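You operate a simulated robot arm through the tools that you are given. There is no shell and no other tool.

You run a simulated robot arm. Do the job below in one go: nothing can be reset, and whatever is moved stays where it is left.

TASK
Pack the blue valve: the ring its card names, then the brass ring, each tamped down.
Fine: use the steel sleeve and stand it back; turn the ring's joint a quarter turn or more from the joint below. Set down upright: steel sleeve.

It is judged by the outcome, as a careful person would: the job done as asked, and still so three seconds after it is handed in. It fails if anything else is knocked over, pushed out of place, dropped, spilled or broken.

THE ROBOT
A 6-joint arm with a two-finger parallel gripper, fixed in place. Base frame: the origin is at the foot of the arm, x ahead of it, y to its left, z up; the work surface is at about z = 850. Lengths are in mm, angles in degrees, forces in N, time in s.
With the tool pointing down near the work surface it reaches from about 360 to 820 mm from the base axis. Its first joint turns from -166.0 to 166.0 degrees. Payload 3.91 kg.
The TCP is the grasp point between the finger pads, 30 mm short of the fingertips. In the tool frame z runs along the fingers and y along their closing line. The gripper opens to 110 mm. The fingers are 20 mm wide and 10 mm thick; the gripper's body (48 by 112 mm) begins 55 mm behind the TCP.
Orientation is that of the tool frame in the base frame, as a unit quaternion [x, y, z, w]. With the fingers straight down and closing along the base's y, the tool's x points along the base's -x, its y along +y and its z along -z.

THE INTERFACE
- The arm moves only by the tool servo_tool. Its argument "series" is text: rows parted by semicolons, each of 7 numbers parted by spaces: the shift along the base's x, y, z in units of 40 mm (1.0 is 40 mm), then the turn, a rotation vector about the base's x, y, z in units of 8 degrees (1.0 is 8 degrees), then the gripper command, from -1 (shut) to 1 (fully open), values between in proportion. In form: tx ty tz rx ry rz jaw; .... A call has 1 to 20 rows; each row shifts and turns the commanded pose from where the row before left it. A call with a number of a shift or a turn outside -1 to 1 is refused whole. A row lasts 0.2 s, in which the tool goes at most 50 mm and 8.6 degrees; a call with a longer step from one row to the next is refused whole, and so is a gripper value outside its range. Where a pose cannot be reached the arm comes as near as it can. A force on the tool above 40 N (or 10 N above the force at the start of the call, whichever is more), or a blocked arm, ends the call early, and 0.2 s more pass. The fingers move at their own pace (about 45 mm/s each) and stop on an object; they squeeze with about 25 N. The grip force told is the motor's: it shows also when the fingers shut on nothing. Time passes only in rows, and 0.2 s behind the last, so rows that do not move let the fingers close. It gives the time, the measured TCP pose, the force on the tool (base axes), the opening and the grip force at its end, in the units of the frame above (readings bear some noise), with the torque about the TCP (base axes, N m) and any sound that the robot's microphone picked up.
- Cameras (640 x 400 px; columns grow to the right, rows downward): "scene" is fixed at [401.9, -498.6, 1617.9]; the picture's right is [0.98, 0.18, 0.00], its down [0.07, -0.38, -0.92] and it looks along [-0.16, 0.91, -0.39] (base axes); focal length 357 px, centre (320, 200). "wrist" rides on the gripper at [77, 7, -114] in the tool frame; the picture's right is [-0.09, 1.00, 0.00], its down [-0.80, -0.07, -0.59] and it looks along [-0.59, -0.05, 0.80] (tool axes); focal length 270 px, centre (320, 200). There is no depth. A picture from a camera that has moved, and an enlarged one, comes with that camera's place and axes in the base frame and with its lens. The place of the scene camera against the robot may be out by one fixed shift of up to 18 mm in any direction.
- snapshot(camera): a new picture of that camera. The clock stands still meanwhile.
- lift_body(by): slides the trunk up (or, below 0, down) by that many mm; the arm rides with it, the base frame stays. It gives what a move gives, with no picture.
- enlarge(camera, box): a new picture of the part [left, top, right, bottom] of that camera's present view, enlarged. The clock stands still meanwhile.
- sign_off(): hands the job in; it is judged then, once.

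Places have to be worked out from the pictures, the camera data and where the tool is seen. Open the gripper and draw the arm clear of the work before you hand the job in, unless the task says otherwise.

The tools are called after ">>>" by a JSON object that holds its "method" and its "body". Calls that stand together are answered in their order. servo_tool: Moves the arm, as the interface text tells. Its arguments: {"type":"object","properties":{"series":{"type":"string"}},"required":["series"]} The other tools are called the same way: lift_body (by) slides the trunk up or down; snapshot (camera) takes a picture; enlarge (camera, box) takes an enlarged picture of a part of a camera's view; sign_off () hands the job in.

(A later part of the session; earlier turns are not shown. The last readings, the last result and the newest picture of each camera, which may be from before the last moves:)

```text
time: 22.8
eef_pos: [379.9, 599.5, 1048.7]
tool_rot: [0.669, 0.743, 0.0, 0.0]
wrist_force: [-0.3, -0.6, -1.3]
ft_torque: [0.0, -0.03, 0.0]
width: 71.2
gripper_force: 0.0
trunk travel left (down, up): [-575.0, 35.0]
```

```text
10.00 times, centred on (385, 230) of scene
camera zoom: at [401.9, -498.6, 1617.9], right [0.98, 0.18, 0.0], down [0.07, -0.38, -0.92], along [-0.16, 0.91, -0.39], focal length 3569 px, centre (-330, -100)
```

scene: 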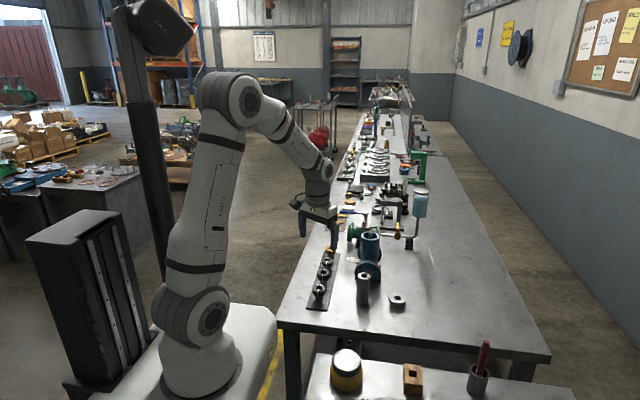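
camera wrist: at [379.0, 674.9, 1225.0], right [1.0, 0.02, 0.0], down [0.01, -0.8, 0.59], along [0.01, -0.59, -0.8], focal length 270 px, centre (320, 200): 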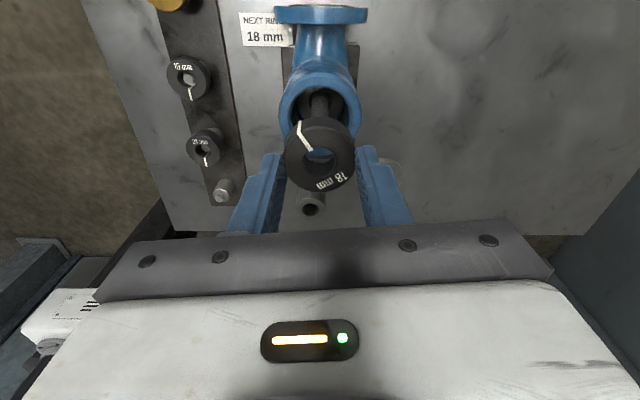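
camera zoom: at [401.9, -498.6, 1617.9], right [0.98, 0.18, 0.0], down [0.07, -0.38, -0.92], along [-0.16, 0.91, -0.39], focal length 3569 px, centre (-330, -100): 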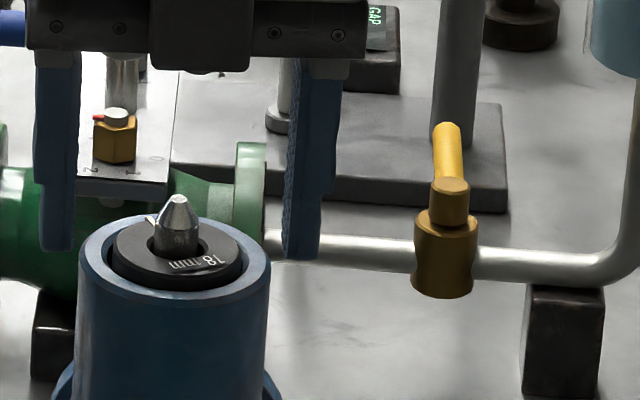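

The ring is released and sits level in the mouth around the stem. I'll rise clear, then move to above the sleeve, turning the tool back so the camera is on the free -x side.

>>> {"method": "servo_tool", "body": {"series": "0 0 0.5 0 0 0 0.3; 0 0 0.75 0 0 0 0.3; 0 0 0.75 0 0 0 0.3; -0.023 -0.3273 0 0 0 0.9545 0.3; -0.023 -0.3273 0 0 0 0.9545 0.3; -0.023 -0.3273 0 0 0 0.9545 0.3; -0.023 -0.3273 0 0 0 0.9545 0.3; -0.023 -0.3273 0 0 0 0.9545 0.3; -0.023 -0.3273 -0.3 0 0 0.9545 0.3; -0.023 -0.3273 -0.3 0 0 0.9545 0.3; -0.023 -0.3273 -0.4 0 0 0.9545 0.3; -0.023 -0.3273 -0.4 0 0 0.9545 0.3; -0.023 -0.3273 -0.4 0 0 0.9545 0.3; -0.023 -0.3273 -0.4 0 0 0.9545 0.3; 0 0 0 0 0 0 0.3; 0 0 0 0 0 0 0.3"}}

>>> {"method": "snapshot", "body": {"camera": "wrist"}}

>>> {"method": "enlarge", "body": {"camera": "scene", "box": [330, 210, 410, 310]}}

```text
time: 26.2
eef_pos: [371.0, 456.1, 1041.7]
tool_rot: [-0.001, 1.0, 0.0, 0.0]
wrist_force: [0.2, 0.2, 0.2]
ft_torque: [0.02, 0.03, 0.0]
width: 71.5
gripper_force: 0.1
trunk travel left (down, up): [-575.0, 35.0]
```

```text
taken
camera wrist: at [294.5, 461.3, 1156.7], right [0.09, 1.0, 0.0], down [0.8, -0.07, 0.59], along [0.59, -0.05, -0.8], focal length 270 px, centre (320, 200)
```

wrist: 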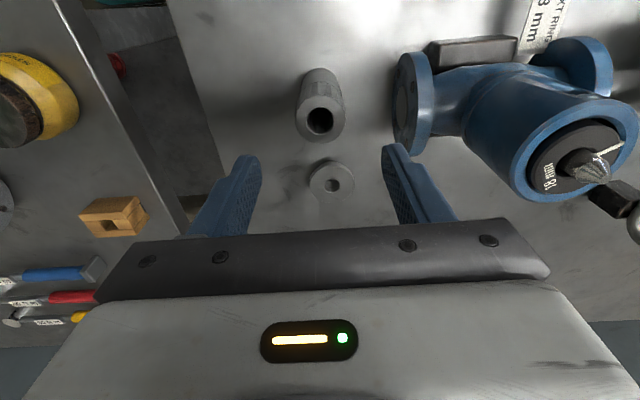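

```text
4.00 times, centred on (370, 260) of scene
camera zoom: at [401.9, -498.6, 1617.9], right [0.98, 0.18, 0.0], down [0.07, -0.38, -0.92], along [-0.16, 0.91, -0.39], focal length 1428 px, centre (120, -40)
```

zoom: 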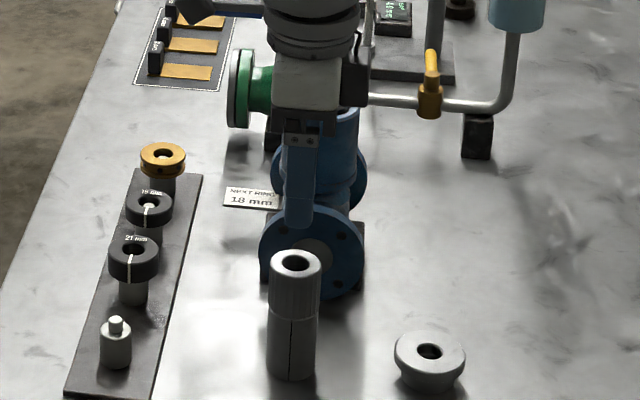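

The tool is above the sleeve with the camera on the -x side. I'll enlarge to check the sleeve's centring.

>>> {"method": "enlarge", "body": {"camera": "wrist", "box": [280, 60, 360, 160]}}

```text
4.00 times, centred on (320, 110) of wrist
camera zoom: at [294.5, 461.3, 1156.7], right [0.09, 1.0, 0.0], down [0.8, -0.07, 0.59], along [0.59, -0.05, -0.8], focal length 1081 px, centre (320, 560)
```

zoom: 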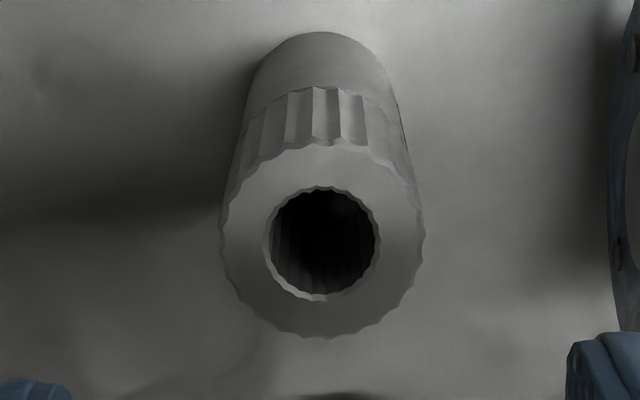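

The sleeve is centred within about 2 mm. I'll descend with the jaws open to about 71 mm, so the pads straddle its knurled upper part.

>>> {"method": "servo_tool", "body": {"series": "-0.033 0 -0.6 0 0 0 0.3; 0 0 -0.6 0 0 0 0.3; 0 0 -0.6 0 0 0 0.3; 0 0 -0.5 0 0 0 0.3; 0 0 -0.34 0 0 0 0.3; 0 0 0 0 0 0 0.3; 0 0 0 0 0 0 0.3"}}

>>> {"method": "snapshot", "body": {"camera": "wrist"}}

>>> {"method": "enlarge", "body": {"camera": "scene", "box": [330, 230, 410, 310]}}

```text
time: 27.8
eef_pos: [369.7, 454.8, 934.6]
tool_rot: [-0.001, 1.0, 0.0, 0.001]
wrist_force: [0.7, -0.9, 0.3]
ft_torque: [-0.01, -0.01, -0.02]
width: 71.4
gripper_force: 0.1
trunk travel left (down, up): [-575.0, 35.0]
```

```text
taken
camera wrist: at [294.9, 460.8, 1049.9], right [0.09, 1.0, 0.0], down [0.8, -0.07, 0.59], along [0.59, -0.05, -0.8], focal length 270 px, centre (320, 200)
```

wrist: 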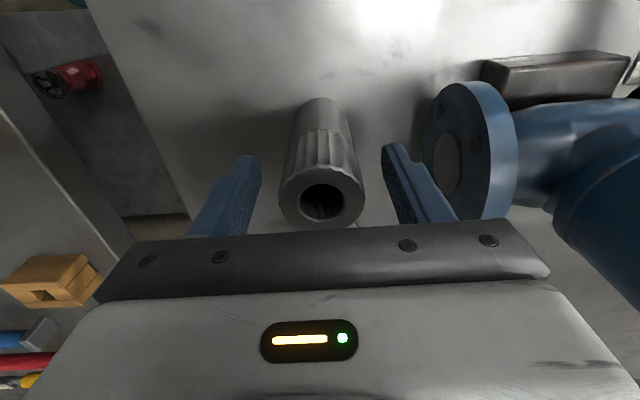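

```text
5.00 times, centred on (370, 270) of scene
camera zoom: at [401.9, -498.6, 1617.9], right [0.98, 0.18, 0.0], down [0.07, -0.38, -0.92], along [-0.16, 0.91, -0.39], focal length 1785 px, centre (70, -150)
```

zoom: 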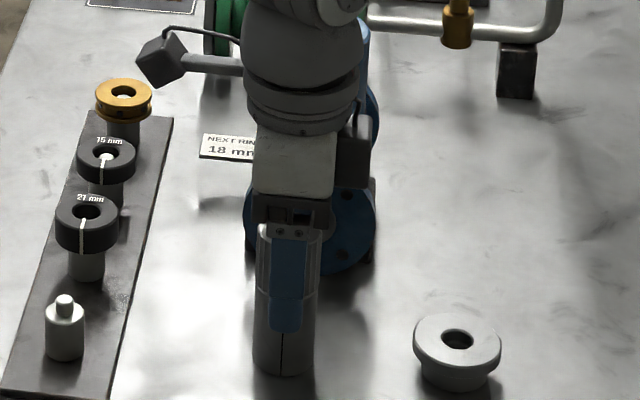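

The sleeve stands between the pads with good clearance. I'll close on it gently and confirm the grip.

>>> {"method": "servo_tool", "body": {"series": "0 0 0 0 0 0 0.1; 0 0 0 0 0 0 -0.1; 0 0 0 0 0 0 -0.3; 0 0 0 0 0 0 -1; 0 0 0 0 0 0 -1; 0 0 0 0 0 0 -1"}}

>>> {"method": "snapshot", "body": {"camera": "wrist"}}

>>> {"method": "enlarge", "body": {"camera": "scene", "box": [330, 230, 410, 310]}}

```text
time: 29.2
eef_pos: [371.2, 454.0, 935.9]
tool_rot: [-0.001, 1.0, 0.0, 0.0]
wrist_force: [0.8, 0.4, 2.4]
ft_torque: [0.08, -0.05, 0.01]
width: 39.5
gripper_force: 25.3
trunk travel left (down, up): [-575.0, 35.0]
```

```text
taken
camera wrist: at [294.9, 460.8, 1050.1], right [0.09, 1.0, 0.0], down [0.8, -0.07, 0.59], along [0.59, -0.05, -0.8], focal length 270 px, centre (320, 200)
```

wrist: 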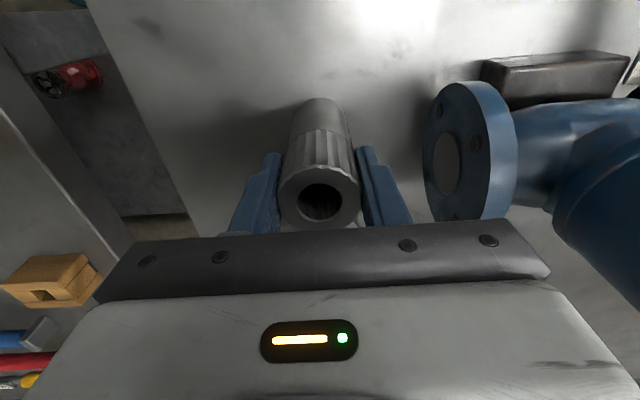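

```text
5.00 times, centred on (370, 270) of scene
camera zoom: at [401.9, -498.6, 1617.9], right [0.98, 0.18, 0.0], down [0.07, -0.38, -0.92], along [-0.16, 0.91, -0.39], focal length 1785 px, centre (70, -150)
```

zoom: 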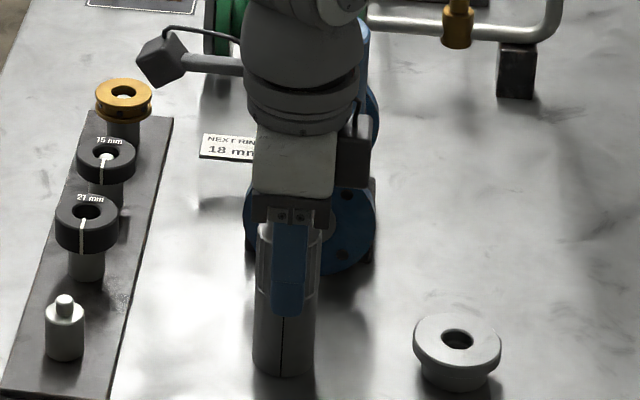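

The sleeve is gripped (39.5 mm, 25 N). I'll take a close wrist view to get its fore-aft offset within the grip.

>>> {"method": "enlarge", "body": {"camera": "wrist", "box": [260, 140, 380, 240]}}

```text
4.00 times, centred on (320, 190) of wrist
camera zoom: at [294.9, 460.8, 1050.1], right [0.09, 1.0, 0.0], down [0.8, -0.07, 0.59], along [0.59, -0.05, -0.8], focal length 1081 px, centre (320, 240)
```

zoom: 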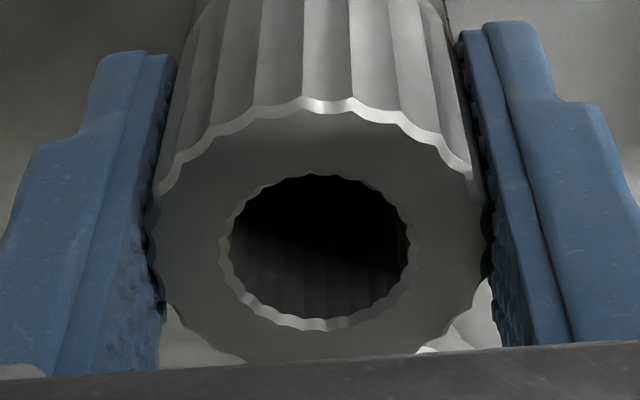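

The sleeve axis sits about 1 mm toward -x of the TCP, and its top is about 13.5 mm above the TCP. I'll lift it straight up well above stem height.

>>> {"method": "servo_tool", "body": {"series": "0 0 0.2 0 0 0 -1; 0 0 0.5 0 0 0 -1; 0 0 0.8 0 0 0 -1; 0 0 0.9 0 0 0 -1; 0 0 0.9 0 0 0 -1; 0 0 0.9 0 0 0 -1; 0 0 0.9 0 0 0 -1; 0 0 0.3 0 0 0 -1; 0 0 0 0 0 0 -1; 0 0 0 0 0 0 -1"}}

>>> {"method": "snapshot", "body": {"camera": "scene"}}

>>> {"method": "snapshot", "body": {"camera": "wrist"}}

```text
time: 31.4
eef_pos: [369.2, 454.8, 1149.1]
tool_rot: [-0.001, 1.0, 0.0, 0.0]
wrist_force: [0.0, 0.0, -1.5]
ft_torque: [-0.01, 0.01, 0.0]
width: 39.8
gripper_force: 24.3
trunk travel left (down, up): [-575.0, 35.0]
```

```text
taken
```

scene: 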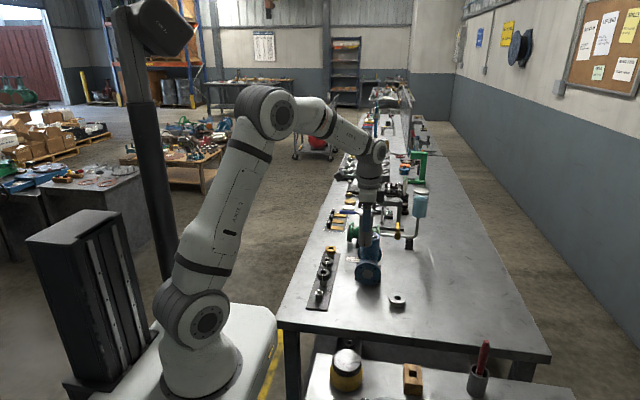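

```text
taken
camera wrist: at [292.3, 461.3, 1265.2], right [0.09, 1.0, 0.0], down [0.8, -0.07, 0.59], along [0.59, -0.05, -0.8], focal length 270 px, centre (320, 200)
```

wrist: 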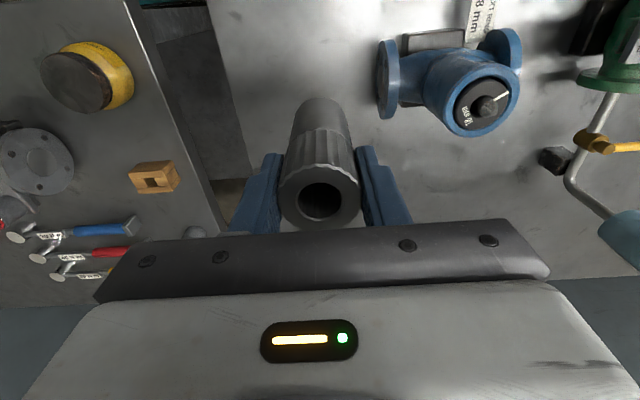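

The sleeve hangs straight in the grip, and the ring in the valve shows its joint facing about +y/-x. I'll carry the sleeve over the valve axis.

>>> {"method": "servo_tool", "body": {"series": "0.05 0.5 0 0 0 0 -1; 0.06 0.75 0 0 0 0 -1; 0.06 0.75 0 0 0 0 -1; 0.06 0.75 0 0 0 0 -1; 0.05 0.6 0 0 0 0 -1; 0.025 0.28 0 0 0 0 -1; 0 0 0 0 0 0 -1; 0 0 0 0 0 0 -1"}}

>>> {"method": "snapshot", "body": {"camera": "wrist"}}

>>> {"method": "enlarge", "body": {"camera": "scene", "box": [350, 190, 420, 260]}}

```text
time: 33.2
eef_pos: [381.8, 600.3, 1152.3]
tool_rot: [-0.001, 1.0, 0.0, 0.0]
wrist_force: [-0.6, 0.3, -1.7]
ft_torque: [0.02, 0.01, -0.01]
width: 39.7
gripper_force: 25.2
trunk travel left (down, up): [-575.0, 35.0]
```

```text
taken
camera wrist: at [305.8, 606.2, 1266.5], right [0.09, 1.0, 0.0], down [0.8, -0.07, 0.59], along [0.59, -0.05, -0.8], focal length 270 px, centre (320, 200)
```

wrist: 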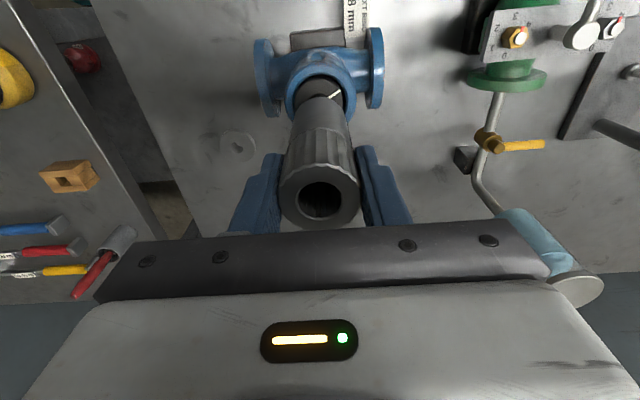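

```text
5.71 times, centred on (385, 225) of scene
camera zoom: at [401.9, -498.6, 1617.9], right [0.98, 0.18, 0.0], down [0.07, -0.38, -0.92], along [-0.16, 0.91, -0.39], focal length 2040 px, centre (-51, 57)
```

zoom: 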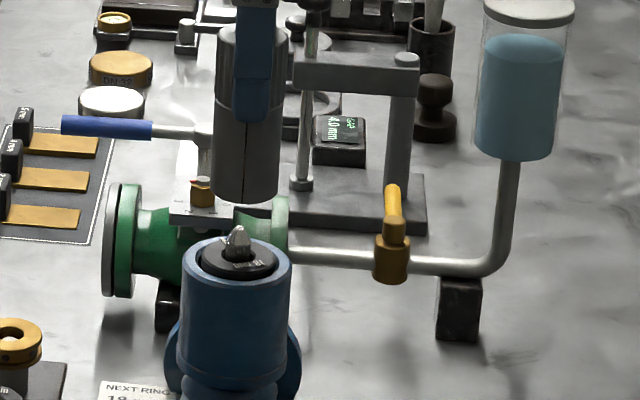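

I'll enlarge both views to check the sleeve's bottom end against the mouth.

>>> {"method": "enlarge", "body": {"camera": "wrist", "box": [270, 50, 370, 150]}}

>>> {"method": "enlarge", "body": {"camera": "scene", "box": [370, 200, 406, 236]}}

```text
4.00 times, centred on (320, 100) of wrist
camera zoom: at [305.8, 606.2, 1266.5], right [0.09, 1.0, 0.0], down [0.8, -0.07, 0.59], along [0.59, -0.05, -0.8], focal length 1081 px, centre (320, 600)
```

zoom: 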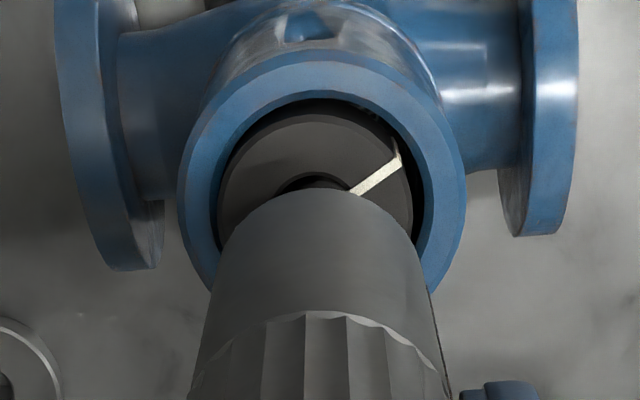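

```text
11.11 times, centred on (388, 218) of scene
camera zoom: at [401.9, -498.6, 1617.9], right [0.98, 0.18, 0.0], down [0.07, -0.38, -0.92], along [-0.16, 0.91, -0.39], focal length 3966 px, centre (-436, 0)
```

zoom: 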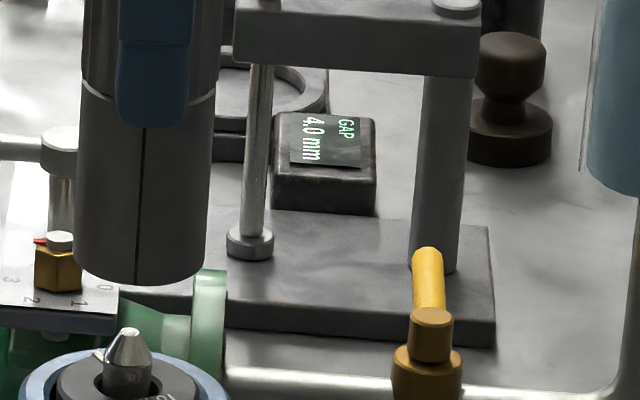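

The sleeve sits about 1.7 mm too far toward +x against the stem. I'll correct that and lower until the stem enters the sleeve's bore.

>>> {"method": "servo_tool", "body": {"series": "-0.04 0 -0.1 0 0 0 -1; 0 0 -0.2 0 0 0 -1; 0 0 -0.2 0 0 0 -1; 0 0 -0.15 0 0 0 -1; 0 0 -0.1 0 0 0 -1; 0 0 0 0 0 0 -1; 0 0 0 0 0 0 -1"}}

>>> {"method": "enlarge", "body": {"camera": "wrist", "box": [270, 50, 370, 150]}}

>>> {"method": "enlarge", "body": {"camera": "scene", "box": [365, 205, 405, 245]}}

```text
time: 34.8
eef_pos: [381.4, 599.0, 1122.2]
tool_rot: [-0.002, 1.0, 0.001, 0.0]
wrist_force: [-0.2, -0.4, -2.0]
ft_torque: [0.02, -0.02, 0.0]
width: 39.3
gripper_force: 24.6
trunk travel left (down, up): [-575.0, 35.0]
```

```text
4.00 times, centred on (320, 100) of wrist
camera zoom: at [304.5, 606.2, 1236.9], right [0.09, 1.0, 0.0], down [0.8, -0.07, 0.59], along [0.59, -0.05, -0.8], focal length 1081 px, centre (320, 600)
```

zoom: 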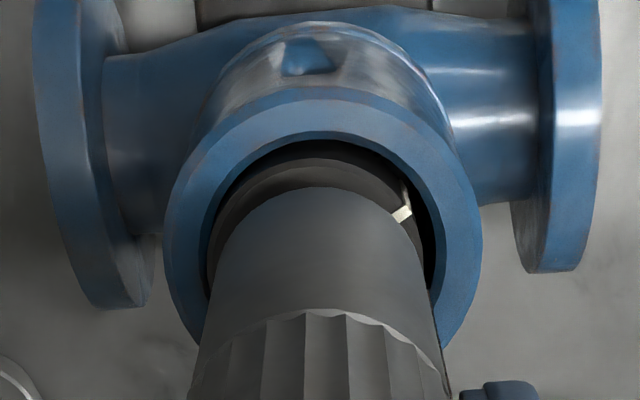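

```text
10.00 times, centred on (385, 225) of scene
camera zoom: at [401.9, -498.6, 1617.9], right [0.98, 0.18, 0.0], down [0.07, -0.38, -0.92], along [-0.16, 0.91, -0.39], focal length 3569 px, centre (-330, -50)
```

zoom: 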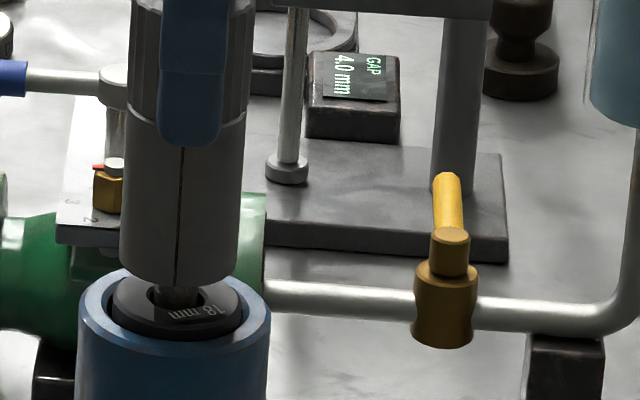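

The stem tip is entering the sleeve's bore and the alignment is good. I'll nudge -0.6 mm in x and lower in small steps until the sleeve meets the ring.

>>> {"method": "servo_tool", "body": {"series": "-0.015 0 -0.1 0 0 0 -1; 0 0 -0.1 0 0 0 -1; 0 0 -0.075 0 0 0 -1; 0 0 -0.05 0 0 0 -1; 0 0 0 0 0 0 -1"}}

```text
time: 36.0
eef_pos: [380.5, 599.8, 1108.0]
tool_rot: [-0.001, 1.0, 0.0, 0.0]
wrist_force: [-0.2, 0.5, 0.6]
ft_torque: [0.03, -0.03, 0.0]
width: 39.8
gripper_force: 25.1
trunk travel left (down, up): [-575.0, 35.0]
```

The vertical force just rose from -2 N to +0.6 N, so the sleeve has reached the ring. I'll push down in small steps and watch the force.

>>> {"method": "servo_tool", "body": {"series": "0 0 -0.05 0 0 0 -1; 0 0 -0.05 0 0 0 -1; 0 0 -0.05 0 0 0 -1; 0 0 0 0 0 0 -1"}}

>>> {"method": "enlarge", "body": {"camera": "scene", "box": [365, 205, 405, 245]}}

>>> {"method": "enlarge", "body": {"camera": "wrist", "box": [260, 60, 380, 240]}}

```text
time: 37.0
eef_pos: [377.3, 600.5, 1101.1]
tool_rot: [-0.001, 1.0, 0.0, 0.001]
wrist_force: [0.8, -0.2, -0.1]
ft_torque: [-0.09, -0.01, -0.02]
width: 39.6
gripper_force: 25.5
trunk travel left (down, up): [-575.0, 35.0]
```

```text
10.00 times, centred on (385, 225) of scene
camera zoom: at [401.9, -498.6, 1617.9], right [0.98, 0.18, 0.0], down [0.07, -0.38, -0.92], along [-0.16, 0.91, -0.39], focal length 3569 px, centre (-330, -50)
```

zoom: 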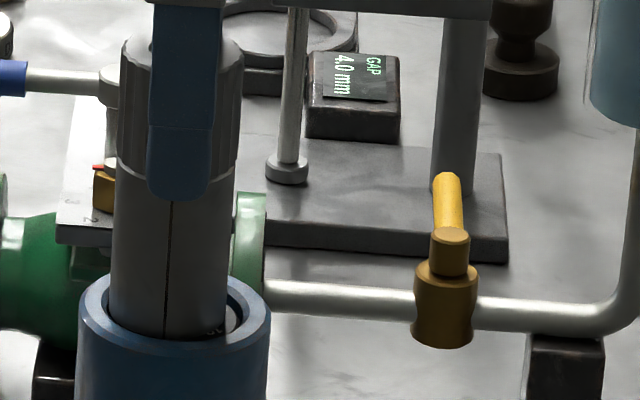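

```text
2.22 times, centred on (320, 150) of wrist
camera zoom: at [302.0, 606.9, 1216.4], right [0.09, 1.0, 0.0], down [0.8, -0.07, 0.59], along [0.59, -0.05, -0.8], focal length 601 px, centre (320, 311)
```

zoom: 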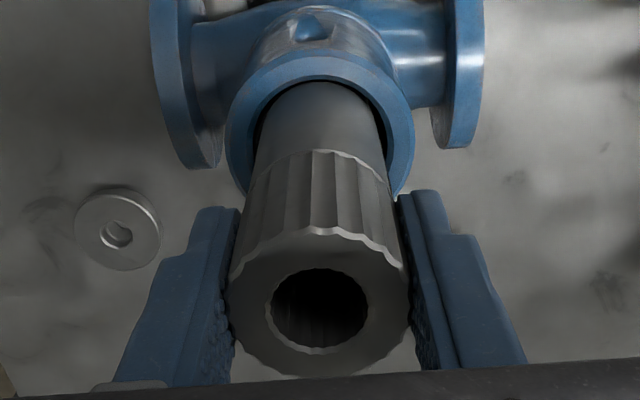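

The tool has settled about 2 mm toward -x, and the ring is moving down with little resistance. I'll re-centre by +1.6 mm in x and continue down slowly.

>>> {"method": "servo_tool", "body": {"series": "0.04 0 0 0 0 0 -1; 0 0 -0.05 0 0 0 -1; 0 0 -0.05 0 0 0 -1; 0 0 0 0 0 0 -1; 0 0 0 0 0 0 -1"}}

>>> {"method": "enlarge", "body": {"camera": "scene", "box": [365, 205, 405, 245]}}

>>> {"method": "enlarge", "body": {"camera": "wrist", "box": [270, 60, 370, 140]}}

```text
time: 38.2
eef_pos: [379.1, 600.9, 1098.7]
tool_rot: [0.0, 1.0, 0.0, 0.0]
wrist_force: [-0.6, 0.1, -0.5]
ft_torque: [0.1, 0.04, 0.02]
width: 39.5
gripper_force: 25.3
trunk travel left (down, up): [-575.0, 35.0]
```

```text
10.00 times, centred on (385, 225) of scene
camera zoom: at [401.9, -498.6, 1617.9], right [0.98, 0.18, 0.0], down [0.07, -0.38, -0.92], along [-0.16, 0.91, -0.39], focal length 3569 px, centre (-330, -50)
```

zoom: 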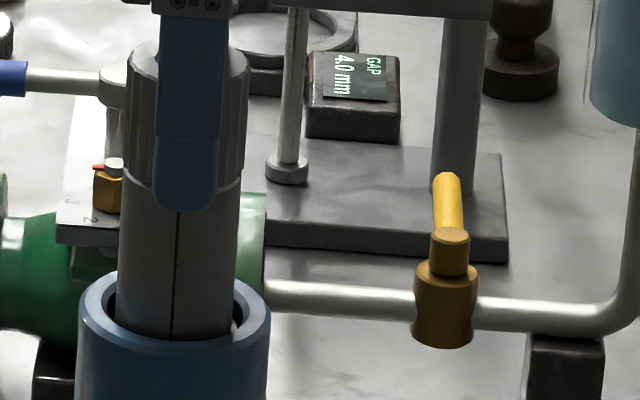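

```text
5.00 times, centred on (320, 100) of wrist
camera zoom: at [304.2, 606.5, 1212.8], right [0.09, 1.0, 0.0], down [0.8, -0.07, 0.59], along [0.59, -0.05, -0.8], focal length 1351 px, centre (320, 700)
```

zoom: 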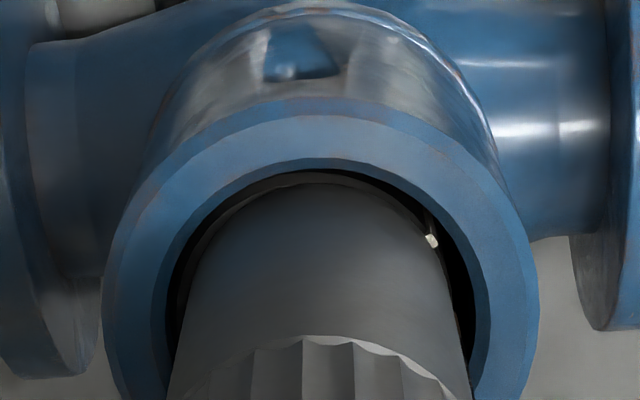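

Centred again, with the force still negligible. I'll keep pushing down toward the seated depth.

>>> {"method": "servo_tool", "body": {"series": "0 0 -0.075 0 0 0 -1; 0 0 -0.075 0 0 0 -1; 0 0 -0.05 0 0 0 -1; 0 0 0 0 0 0 -1"}}

>>> {"method": "enlarge", "body": {"camera": "scene", "box": [365, 205, 405, 245]}}

>>> {"method": "enlarge", "body": {"camera": "wrist", "box": [270, 60, 370, 140]}}

```text
time: 39.2
eef_pos: [381.7, 599.7, 1089.6]
tool_rot: [-0.001, 1.0, 0.001, 0.0]
wrist_force: [-1.3, -0.6, 1.4]
ft_torque: [0.11, 0.03, 0.0]
width: 39.3
gripper_force: 25.8
trunk travel left (down, up): [-575.0, 35.0]
```

```text
10.00 times, centred on (385, 225) of scene
camera zoom: at [401.9, -498.6, 1617.9], right [0.98, 0.18, 0.0], down [0.07, -0.38, -0.92], along [-0.16, 0.91, -0.39], focal length 3569 px, centre (-330, -50)
```

zoom: 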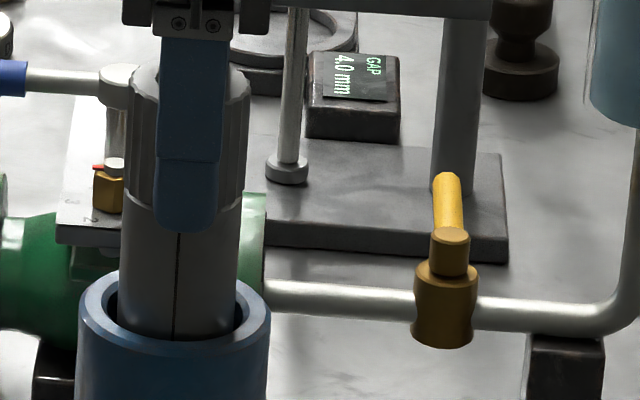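

```text
5.00 times, centred on (320, 100) of wrist
camera zoom: at [305.0, 606.3, 1205.3], right [0.09, 1.0, 0.0], down [0.8, -0.07, 0.59], along [0.59, -0.05, -0.8], focal length 1351 px, centre (320, 700)
```

zoom: 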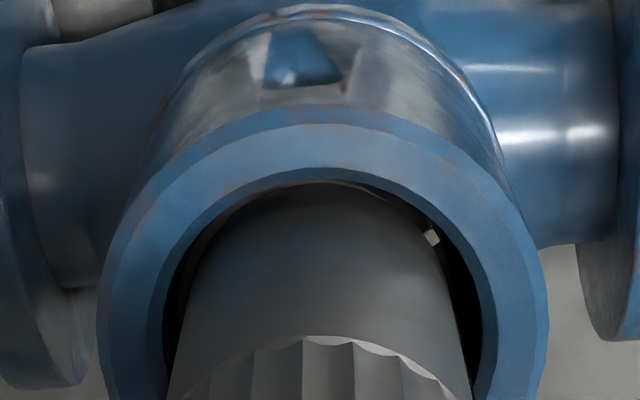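

The ring is travelling down with the sleeve (its joint mark stays by the sleeve's end), with only about 3 N of drag. I'll continue until it seats.

>>> {"method": "servo_tool", "body": {"series": "0 0 -0.05 0 0 0 -1; 0 0 -0.05 0 0 0 -1; 0 0 -0.05 0 0 0 -1; 0 0 -0.05 0 0 0 -1; 0 0 0 0 0 0 -1"}}

>>> {"method": "enlarge", "body": {"camera": "wrist", "box": [270, 60, 370, 140]}}

```text
time: 40.4
eef_pos: [379.4, 599.5, 1081.7]
tool_rot: [-0.001, 1.0, 0.0, 0.0]
wrist_force: [-1.1, 0.4, -0.7]
ft_torque: [0.04, 0.05, -0.02]
width: 39.4
gripper_force: 24.9
trunk travel left (down, up): [-575.0, 35.0]
```

```text
5.00 times, centred on (320, 100) of wrist
camera zoom: at [305.0, 606.3, 1196.4], right [0.09, 1.0, 0.0], down [0.8, -0.07, 0.59], along [0.59, -0.05, -0.8], focal length 1351 px, centre (320, 700)
```

zoom: 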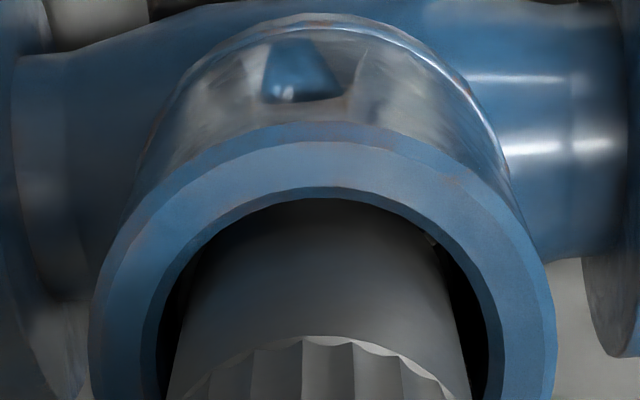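

It is still sliding freely (sleeve end ≈ z 995). I'll continue in small steps.

>>> {"method": "servo_tool", "body": {"series": "0 0 -0.05 0 0 0 -1; 0 0 -0.05 0 0 0 -1; 0 0 -0.05 0 0 0 -1; 0 0 -0.05 0 0 0 -1; 0 0 0 0 0 0 -1"}}

```text
time: 41.6
eef_pos: [379.5, 599.7, 1075.7]
tool_rot: [-0.001, 1.0, 0.002, 0.001]
wrist_force: [4.3, 0.3, 19.7]
ft_torque: [-0.29, -0.05, -0.02]
width: 39.9
gripper_force: 24.5
trunk travel left (down, up): [-575.0, 35.0]
```

The force jumped to about 20 N at TCP 1075.7, where I expected the ring to bottom out on the lower ring. I'll press a bit harder to tamp it firmly.

>>> {"method": "servo_tool", "body": {"series": "0.01 0 -0.05 0 0 0 -1; 0 0 0 0 0 0 -1"}}

>>> {"method": "enlarge", "body": {"camera": "wrist", "box": [260, 60, 380, 240]}}

>>> {"method": "enlarge", "body": {"camera": "scene", "box": [365, 205, 405, 245]}}

```text
time: 42.2
eef_pos: [379.6, 601.1, 1072.0]
tool_rot: [-0.002, 1.0, 0.0, 0.0]
wrist_force: [-0.4, -0.7, 18.4]
ft_torque: [-0.29, 0.17, -0.02]
width: 39.5
gripper_force: 24.9
trunk travel left (down, up): [-575.0, 35.0]
```

```text
2.22 times, centred on (320, 150) of wrist
camera zoom: at [303.1, 606.6, 1187.8], right [0.09, 1.0, 0.0], down [0.8, -0.07, 0.59], along [0.59, -0.05, -0.8], focal length 601 px, centre (320, 311)
```

zoom: 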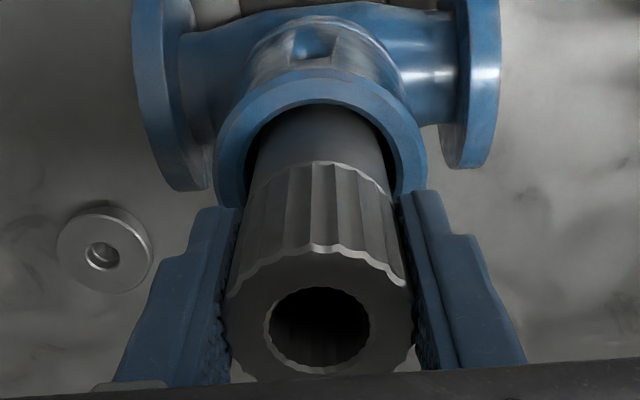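

```text
10.00 times, centred on (385, 225) of scene
camera zoom: at [401.9, -498.6, 1617.9], right [0.98, 0.18, 0.0], down [0.07, -0.38, -0.92], along [-0.16, 0.91, -0.39], focal length 3569 px, centre (-330, -50)
```

zoom: 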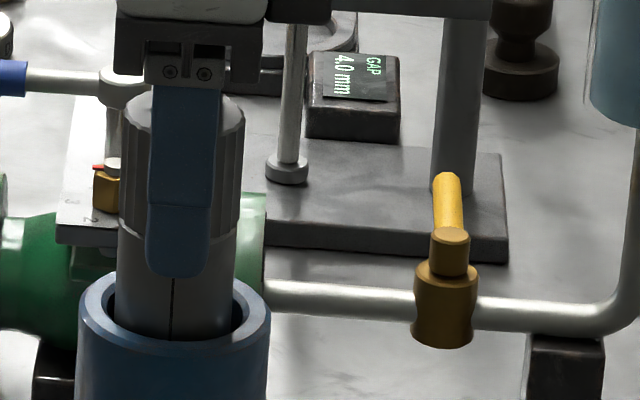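

The sleeve slipped a few millimetres up in the grip at about 20 N, so friction limits the push. The ring seems bottomed, with the sleeve end at ≈ z 990. To tamp more firmly I'll release the sleeve where it stands, rise above it, and press on its top with the fingertips about 25 mm apart.

>>> {"method": "servo_tool", "body": {"series": "0 0 0.05 0 0 0 -1; 0 0 0 0 0 0 -0.2; 0 0 0 0 0 0 0; 0 0 0 0 0 0 0.1; 0 0 0 0 0 0 0.1"}}

>>> {"method": "enlarge", "body": {"camera": "scene", "box": [355, 190, 415, 250]}}

>>> {"method": "enlarge", "body": {"camera": "wrist", "box": [260, 60, 380, 240]}}

```text
time: 43.4
eef_pos: [380.3, 601.1, 1074.5]
tool_rot: [-0.001, 1.0, 0.0, 0.0]
wrist_force: [0.4, -0.4, 0.7]
ft_torque: [0.01, 0.0, -0.01]
width: 60.5
gripper_force: 0.1
trunk travel left (down, up): [-575.0, 35.0]
```

```text
6.67 times, centred on (385, 220) of scene
camera zoom: at [401.9, -498.6, 1617.9], right [0.98, 0.18, 0.0], down [0.07, -0.38, -0.92], along [-0.16, 0.91, -0.39], focal length 2380 px, centre (-113, 67)
```

zoom: 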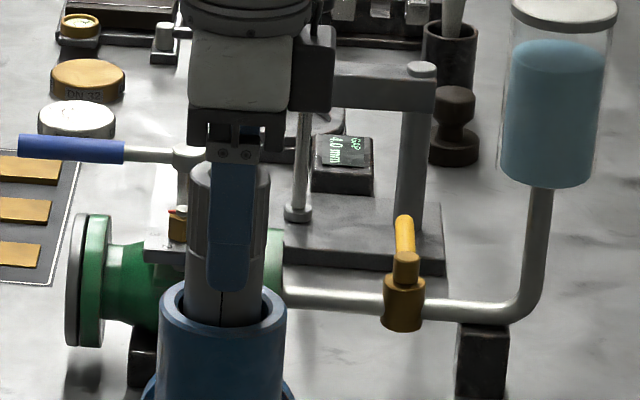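

```text
2.22 times, centred on (320, 150) of wrist
camera zoom: at [304.9, 607.8, 1189.4], right [0.09, 1.0, 0.0], down [0.8, -0.07, 0.59], along [0.59, -0.05, -0.8], focal length 601 px, centre (320, 311)
```

zoom: 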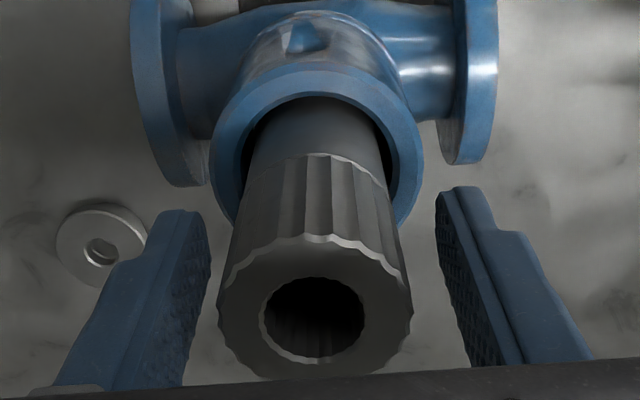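

The sleeve stands freely in the box. I'll rise above it and set the fingers about 25 mm apart.

>>> {"method": "servo_tool", "body": {"series": "0 0 0.3 0 0 0 0.1; 0 0 0.6 0 0 0 0.1; 0 0 0.6 0 0 0 0.1; 0 0 0 0 0 0 -0.3; 0 0 0 0 0 0 -0.55; 0 0 0 0 0 0 -0.55; 0 0 0 0 0 0 -0.55"}}

>>> {"method": "enlarge", "body": {"camera": "wrist", "box": [240, 60, 400, 220]}}

>>> {"method": "enlarge", "body": {"camera": "scene", "box": [355, 190, 415, 250]}}

```text
time: 45.0
eef_pos: [381.1, 601.1, 1134.7]
tool_rot: [-0.001, 1.0, 0.0, 0.0]
wrist_force: [0.5, -1.5, 0.1]
ft_torque: [0.02, -0.03, -0.02]
width: 25.2
gripper_force: 0.0
trunk travel left (down, up): [-575.0, 35.0]
```

```text
2.50 times, centred on (320, 140) of wrist
camera zoom: at [305.1, 606.9, 1250.7], right [0.09, 1.0, 0.0], down [0.8, -0.07, 0.59], along [0.59, -0.05, -0.8], focal length 676 px, centre (320, 350)
```

zoom: 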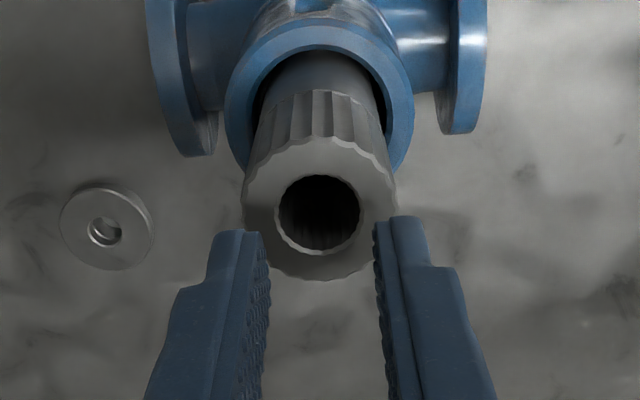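

```text
6.67 times, centred on (385, 220) of scene
camera zoom: at [401.9, -498.6, 1617.9], right [0.98, 0.18, 0.0], down [0.07, -0.38, -0.92], along [-0.16, 0.91, -0.39], focal length 2380 px, centre (-113, 67)
```

zoom: 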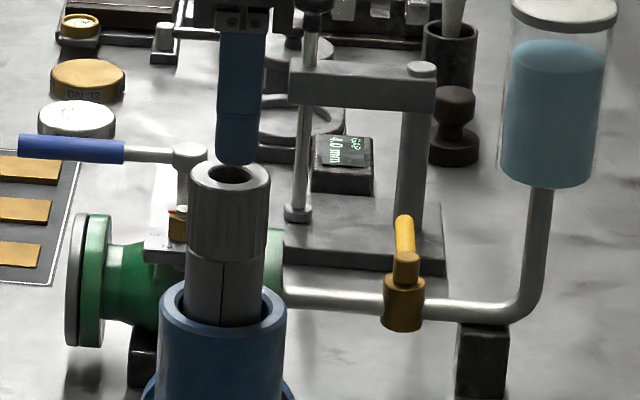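

The fingertips are about 3.5 mm too far +x of the sleeve's centre. I'll correct that and press down onto the sleeve's top rim.

>>> {"method": "servo_tool", "body": {"series": "-0.08 0 -0.1 0 0 0 -0.55; 0 0 -0.1 0 0 0 -0.55; 0 0 -0.075 0 0 0 -0.55; 0 0 -0.05 0 0 0 -0.55; 0 0 0 0 0 0 -0.55"}}

```text
time: 46.2
eef_pos: [377.3, 600.3, 1121.2]
tool_rot: [-0.001, 1.0, 0.0, 0.001]
wrist_force: [0.2, -0.2, 0.0]
ft_torque: [-0.01, -0.04, 0.0]
width: 24.9
gripper_force: 0.0
trunk travel left (down, up): [-575.0, 35.0]
```

Almost at the sleeve's top with no force yet. I'll go on in 2 mm steps until it bears.

>>> {"method": "servo_tool", "body": {"series": "0 0 -0.05 0 0 0 -0.55; 0 0 -0.05 0 0 0 -0.55; 0 0 0 0 0 0 -0.55"}}

```text
time: 47.0
eef_pos: [377.1, 598.5, 1121.4]
tool_rot: [-0.001, 1.0, 0.002, 0.002]
wrist_force: [3.7, 0.1, 26.4]
ft_torque: [-0.17, -0.22, 0.02]
width: 25.3
gripper_force: 0.9
trunk travel left (down, up): [-575.0, 35.0]
```

Bearing on the sleeve with 26 N and no further movement. I'll press a little more, for a firm tamp just under the 40 N limit.

>>> {"method": "servo_tool", "body": {"series": "0 0 -0.03 0 0 0 -0.55; 0 0 0 0 0 0 -0.55; 0 0 0 0 0 0 -0.55"}}

>>> {"method": "enlarge", "body": {"camera": "scene", "box": [355, 190, 415, 250]}}

```text
time: 47.9
eef_pos: [377.2, 599.3, 1122.0]
tool_rot: [-0.001, 1.0, 0.005, 0.002]
wrist_force: [-0.8, -2.1, 13.6]
ft_torque: [-0.3, 0.07, 0.01]
width: 25.9
gripper_force: 1.3
trunk travel left (down, up): [-575.0, 35.0]
stopped in row 3: the force on the tool passed its limit at 40 N (the readings are from after the stop); the commanded pose is now the measured one
```

```text
6.67 times, centred on (385, 220) of scene
camera zoom: at [401.9, -498.6, 1617.9], right [0.98, 0.18, 0.0], down [0.07, -0.38, -0.92], along [-0.16, 0.91, -0.39], focal length 2380 px, centre (-113, 67)
```

zoom: 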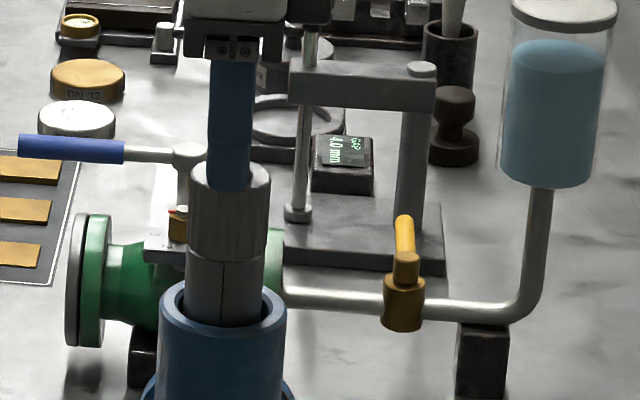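

The press passed 40 N, so the ring is firmly tamped. I'll lift off the sleeve, open the jaws, and check tool alignment before regripping it.

>>> {"method": "servo_tool", "body": {"series": "0 0 0.3 0 0 0 -0.55; 0 0 0.2 0 0 0 -0.2; 0 0 0 0 0 0 0.2; 0 0 0 0 0 0 0.2; 0 0 0 0 0 0 0.2"}}

>>> {"method": "enlarge", "body": {"camera": "wrist", "box": [240, 60, 400, 220]}}

>>> {"method": "enlarge", "body": {"camera": "scene", "box": [355, 190, 415, 250]}}

```text
time: 49.1
eef_pos: [379.1, 599.7, 1138.8]
tool_rot: [0.0, 1.0, 0.002, 0.002]
wrist_force: [-0.1, -0.1, -0.4]
ft_torque: [0.02, -0.03, -0.01]
width: 66.1
gripper_force: 0.0
trunk travel left (down, up): [-575.0, 35.0]
```

```text
2.50 times, centred on (320, 140) of wrist
camera zoom: at [302.5, 606.1, 1253.9], right [0.09, 1.0, 0.01], down [0.8, -0.07, 0.6], along [0.59, -0.05, -0.8], focal length 676 px, centre (320, 350)
```

zoom: 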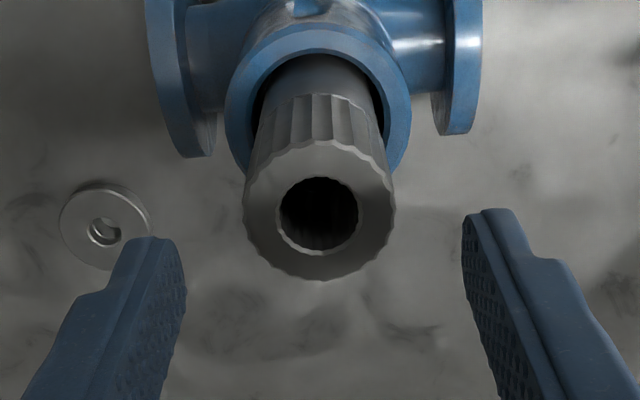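

```text
6.67 times, centred on (385, 220) of scene
camera zoom: at [401.9, -498.6, 1617.9], right [0.98, 0.18, 0.0], down [0.07, -0.38, -0.92], along [-0.16, 0.91, -0.39], focal length 2380 px, centre (-113, 67)
```

zoom: 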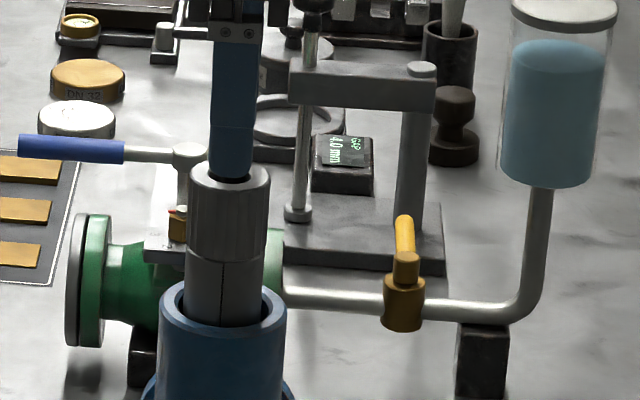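

The sleeve stays upright in the box, and the tool picked up a tiny roll that I'll correct. I'll lower the open jaws around the sleeve's knurled part and regrip it.

>>> {"method": "servo_tool", "body": {"series": "-0.03 -0.01 -0.4 -0.03 0.03 0 0.2; 0 0 -0.4 0 0 0 0.2; 0 0 -0.4 0 0 0 0.2; 0 0 -0.4 0 0 0 0.2; 0 0 0 0 0 0 0.2"}}

>>> {"method": "enlarge", "body": {"camera": "wrist", "box": [240, 80, 400, 240]}}

```text
time: 50.3
eef_pos: [377.1, 599.6, 1075.9]
tool_rot: [-0.001, 1.0, 0.001, 0.0]
wrist_force: [-0.4, 0.1, -0.6]
ft_torque: [-0.03, 0.03, 0.0]
width: 66.0
gripper_force: 0.0
trunk travel left (down, up): [-575.0, 35.0]
```

```text
2.50 times, centred on (320, 160) of wrist
camera zoom: at [301.4, 606.1, 1191.2], right [0.09, 1.0, 0.0], down [0.8, -0.07, 0.59], along [0.59, -0.05, -0.8], focal length 676 px, centre (320, 300)
```

zoom: 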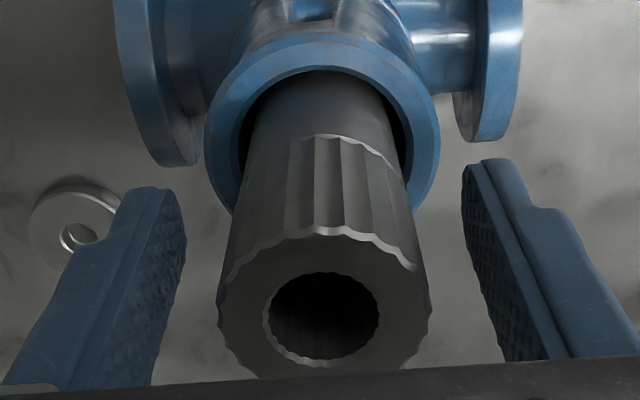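

The jaws straddle the sleeve evenly. I'll close and confirm the grip.

>>> {"method": "servo_tool", "body": {"series": "0 0 0 0 0 0 0; 0 0 0 0 0 0 -0.2; 0 0 0 0 0 0 -1; 0 0 0 0 0 0 -1; 0 0 0 0 0 0 -1"}}

>>> {"method": "enlarge", "body": {"camera": "wrist", "box": [260, 140, 380, 240]}}

```text
time: 51.5
eef_pos: [378.2, 599.7, 1076.1]
tool_rot: [-0.001, 1.0, 0.001, -0.001]
wrist_force: [0.0, 0.5, 0.5]
ft_torque: [0.04, -0.03, 0.0]
width: 39.3
gripper_force: 25.4
trunk travel left (down, up): [-575.0, 35.0]
```

```text
4.00 times, centred on (320, 190) of wrist
camera zoom: at [301.5, 606.2, 1191.3], right [0.09, 1.0, 0.0], down [0.8, -0.07, 0.59], along [0.59, -0.05, -0.81], focal length 1081 px, centre (320, 240)
```

zoom: 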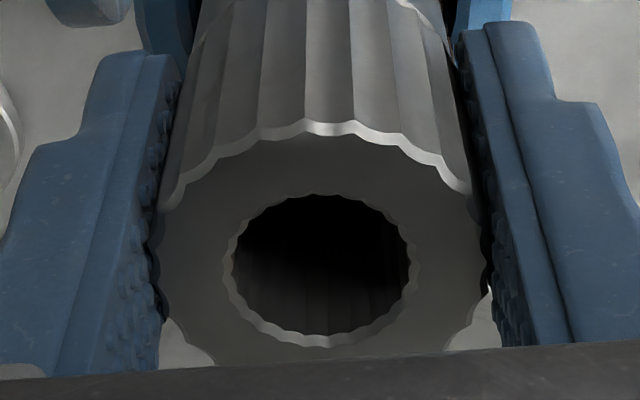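

Regripped (39.3 mm, 25 N). I'll lift the sleeve slowly straight out of the box and check the ring stays down.

>>> {"method": "servo_tool", "body": {"series": "0 0 0.1 0 0 0 -1; 0 0 0.15 0 0 0 -1; 0 0 0.25 0 0 0 -1; 0 0 0.35 0 0 0 -1; 0 0 0.5 0 0 0 -1; 0 0 0.5 0 0 0 -1; 0 0 0 0 0 0 -1; 0 0 0 0 0 0 -1"}}

>>> {"method": "enlarge", "body": {"camera": "scene", "box": [360, 200, 410, 250]}}

>>> {"method": "enlarge", "body": {"camera": "wrist", "box": [260, 40, 380, 240]}}

```text
time: 53.3
eef_pos: [377.4, 601.6, 1149.0]
tool_rot: [-0.001, 1.0, 0.001, 0.0]
wrist_force: [0.7, -0.8, -2.5]
ft_torque: [0.04, -0.02, 0.01]
width: 39.4
gripper_force: 25.2
trunk travel left (down, up): [-575.0, 35.0]
```

```text
8.00 times, centred on (385, 225) of scene
camera zoom: at [401.9, -498.6, 1617.9], right [0.98, 0.18, 0.0], down [0.07, -0.38, -0.92], along [-0.16, 0.91, -0.39], focal length 2855 px, centre (-200, 0)
```

zoom: 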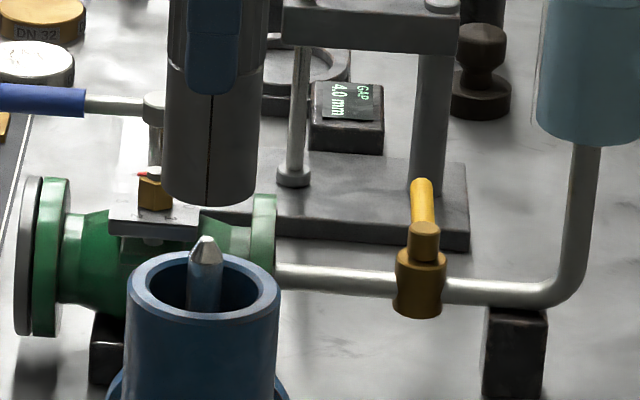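

```text
2.00 times, centred on (320, 140) of wrist
camera zoom: at [301.3, 607.1, 1264.6], right [0.09, 1.0, 0.0], down [0.8, -0.07, 0.59], along [0.59, -0.05, -0.81], focal length 541 px, centre (320, 320)
```

zoom: 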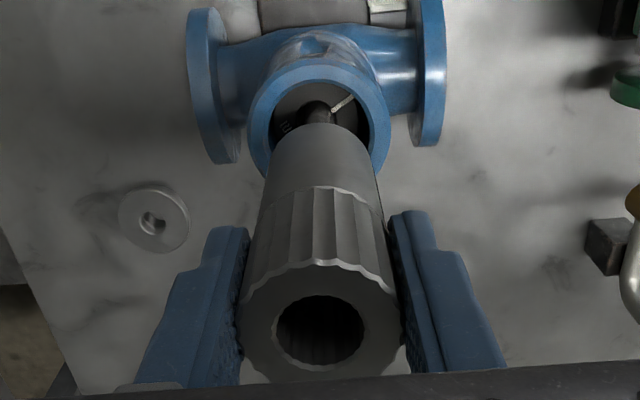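

The ring stayed down and its joint mark is visible in the box. I'll carry the sleeve back over its original spot.

>>> {"method": "servo_tool", "body": {"series": "-0.02 -0.4 0 0 0 0 -1; -0.04 -0.75 0 0 0 0 -1; -0.04 -0.75 0 0 0 0 -1; -0.04 -0.75 0 0 0 0 -1; -0.04 -0.6 0 0 0 0 -1; -0.02 -0.39 0 0 0 0 -1; 0 0 -0.3 0 0 0 -1; 0 0 -0.5 0 0 0 -1; 0 0 -0.8 0 0 0 -1; 0 0 -0.8 0 0 0 -1; 0 0 -0.8 0 0 0 -1; 0 0 -0.8 0 0 0 -1; 0 0 -0.5 0 0 0 -1; 0 0 -0.2 0 0 0 -1; 0 0 0 0 0 0 -1; 0 0 0 0 0 0 -1"}}

>>> {"method": "enlarge", "body": {"camera": "scene", "box": [330, 230, 410, 310]}}

>>> {"method": "snapshot", "body": {"camera": "wrist"}}

```text
time: 56.7
eef_pos: [370.2, 455.9, 961.9]
tool_rot: [0.0, 1.0, 0.001, 0.0]
wrist_force: [-0.8, -0.2, -2.9]
ft_torque: [0.0, 0.02, 0.01]
width: 39.6
gripper_force: 24.7
trunk travel left (down, up): [-575.0, 35.0]
```

```text
5.00 times, centred on (370, 270) of scene
camera zoom: at [401.9, -498.6, 1617.9], right [0.98, 0.18, 0.0], down [0.07, -0.38, -0.92], along [-0.16, 0.91, -0.39], focal length 1785 px, centre (70, -150)
```

zoom: 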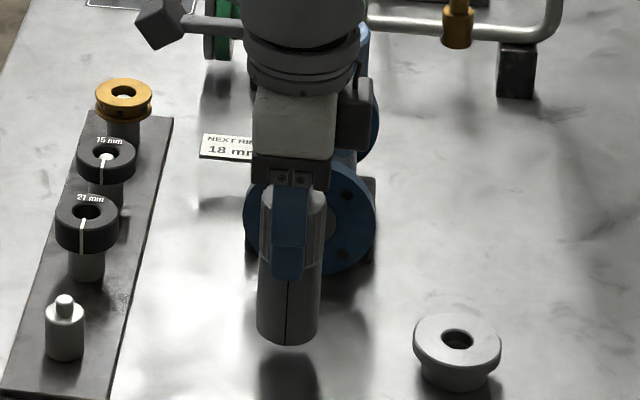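

```text
taken
camera wrist: at [293.6, 462.4, 1075.8], right [0.09, 1.0, 0.0], down [0.8, -0.07, 0.59], along [0.59, -0.05, -0.81], focal length 270 px, centre (320, 200)
```

wrist: 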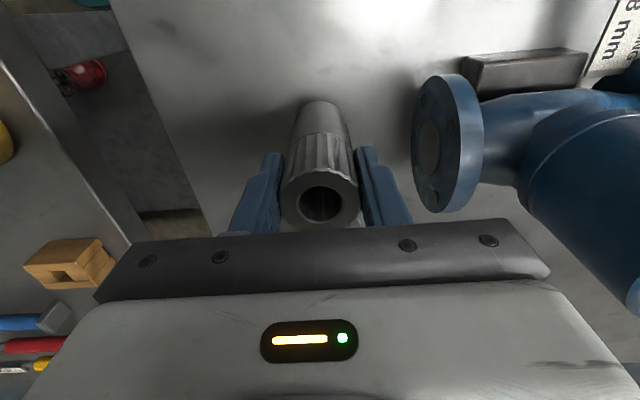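

The sleeve's end is about 28 mm above the table at its original spot. I'll lower it gently to contact.

>>> {"method": "servo_tool", "body": {"series": "0 0 -0.3 0 0 0 -1; 0 0 -0.2 0 0 0 -1; 0 0 -0.05 0 0 0 -1; 0 0 -0.05 0 0 0 -1; 0 0 0 0 0 0 -1"}}

```text
time: 57.9
eef_pos: [370.3, 455.2, 937.9]
tool_rot: [-0.001, 1.0, 0.003, -0.001]
wrist_force: [6.3, -1.2, 12.6]
ft_torque: [-0.36, -0.4, 0.09]
width: 39.9
gripper_force: 24.9
trunk travel left (down, up): [-575.0, 35.0]
```

It touches the table with about 12 N. I'll ease off slightly and then open the jaws.

>>> {"method": "servo_tool", "body": {"series": "0 0 0.05 0 0 0 -1; 0 0 0 0 0 0 -1"}}

```text
time: 58.5
eef_pos: [370.6, 453.7, 937.1]
tool_rot: [0.0, 1.0, 0.0, -0.001]
wrist_force: [-1.3, 1.5, 0.7]
ft_torque: [0.08, -0.04, 0.02]
width: 39.8
gripper_force: 24.8
trunk travel left (down, up): [-575.0, 35.0]
```

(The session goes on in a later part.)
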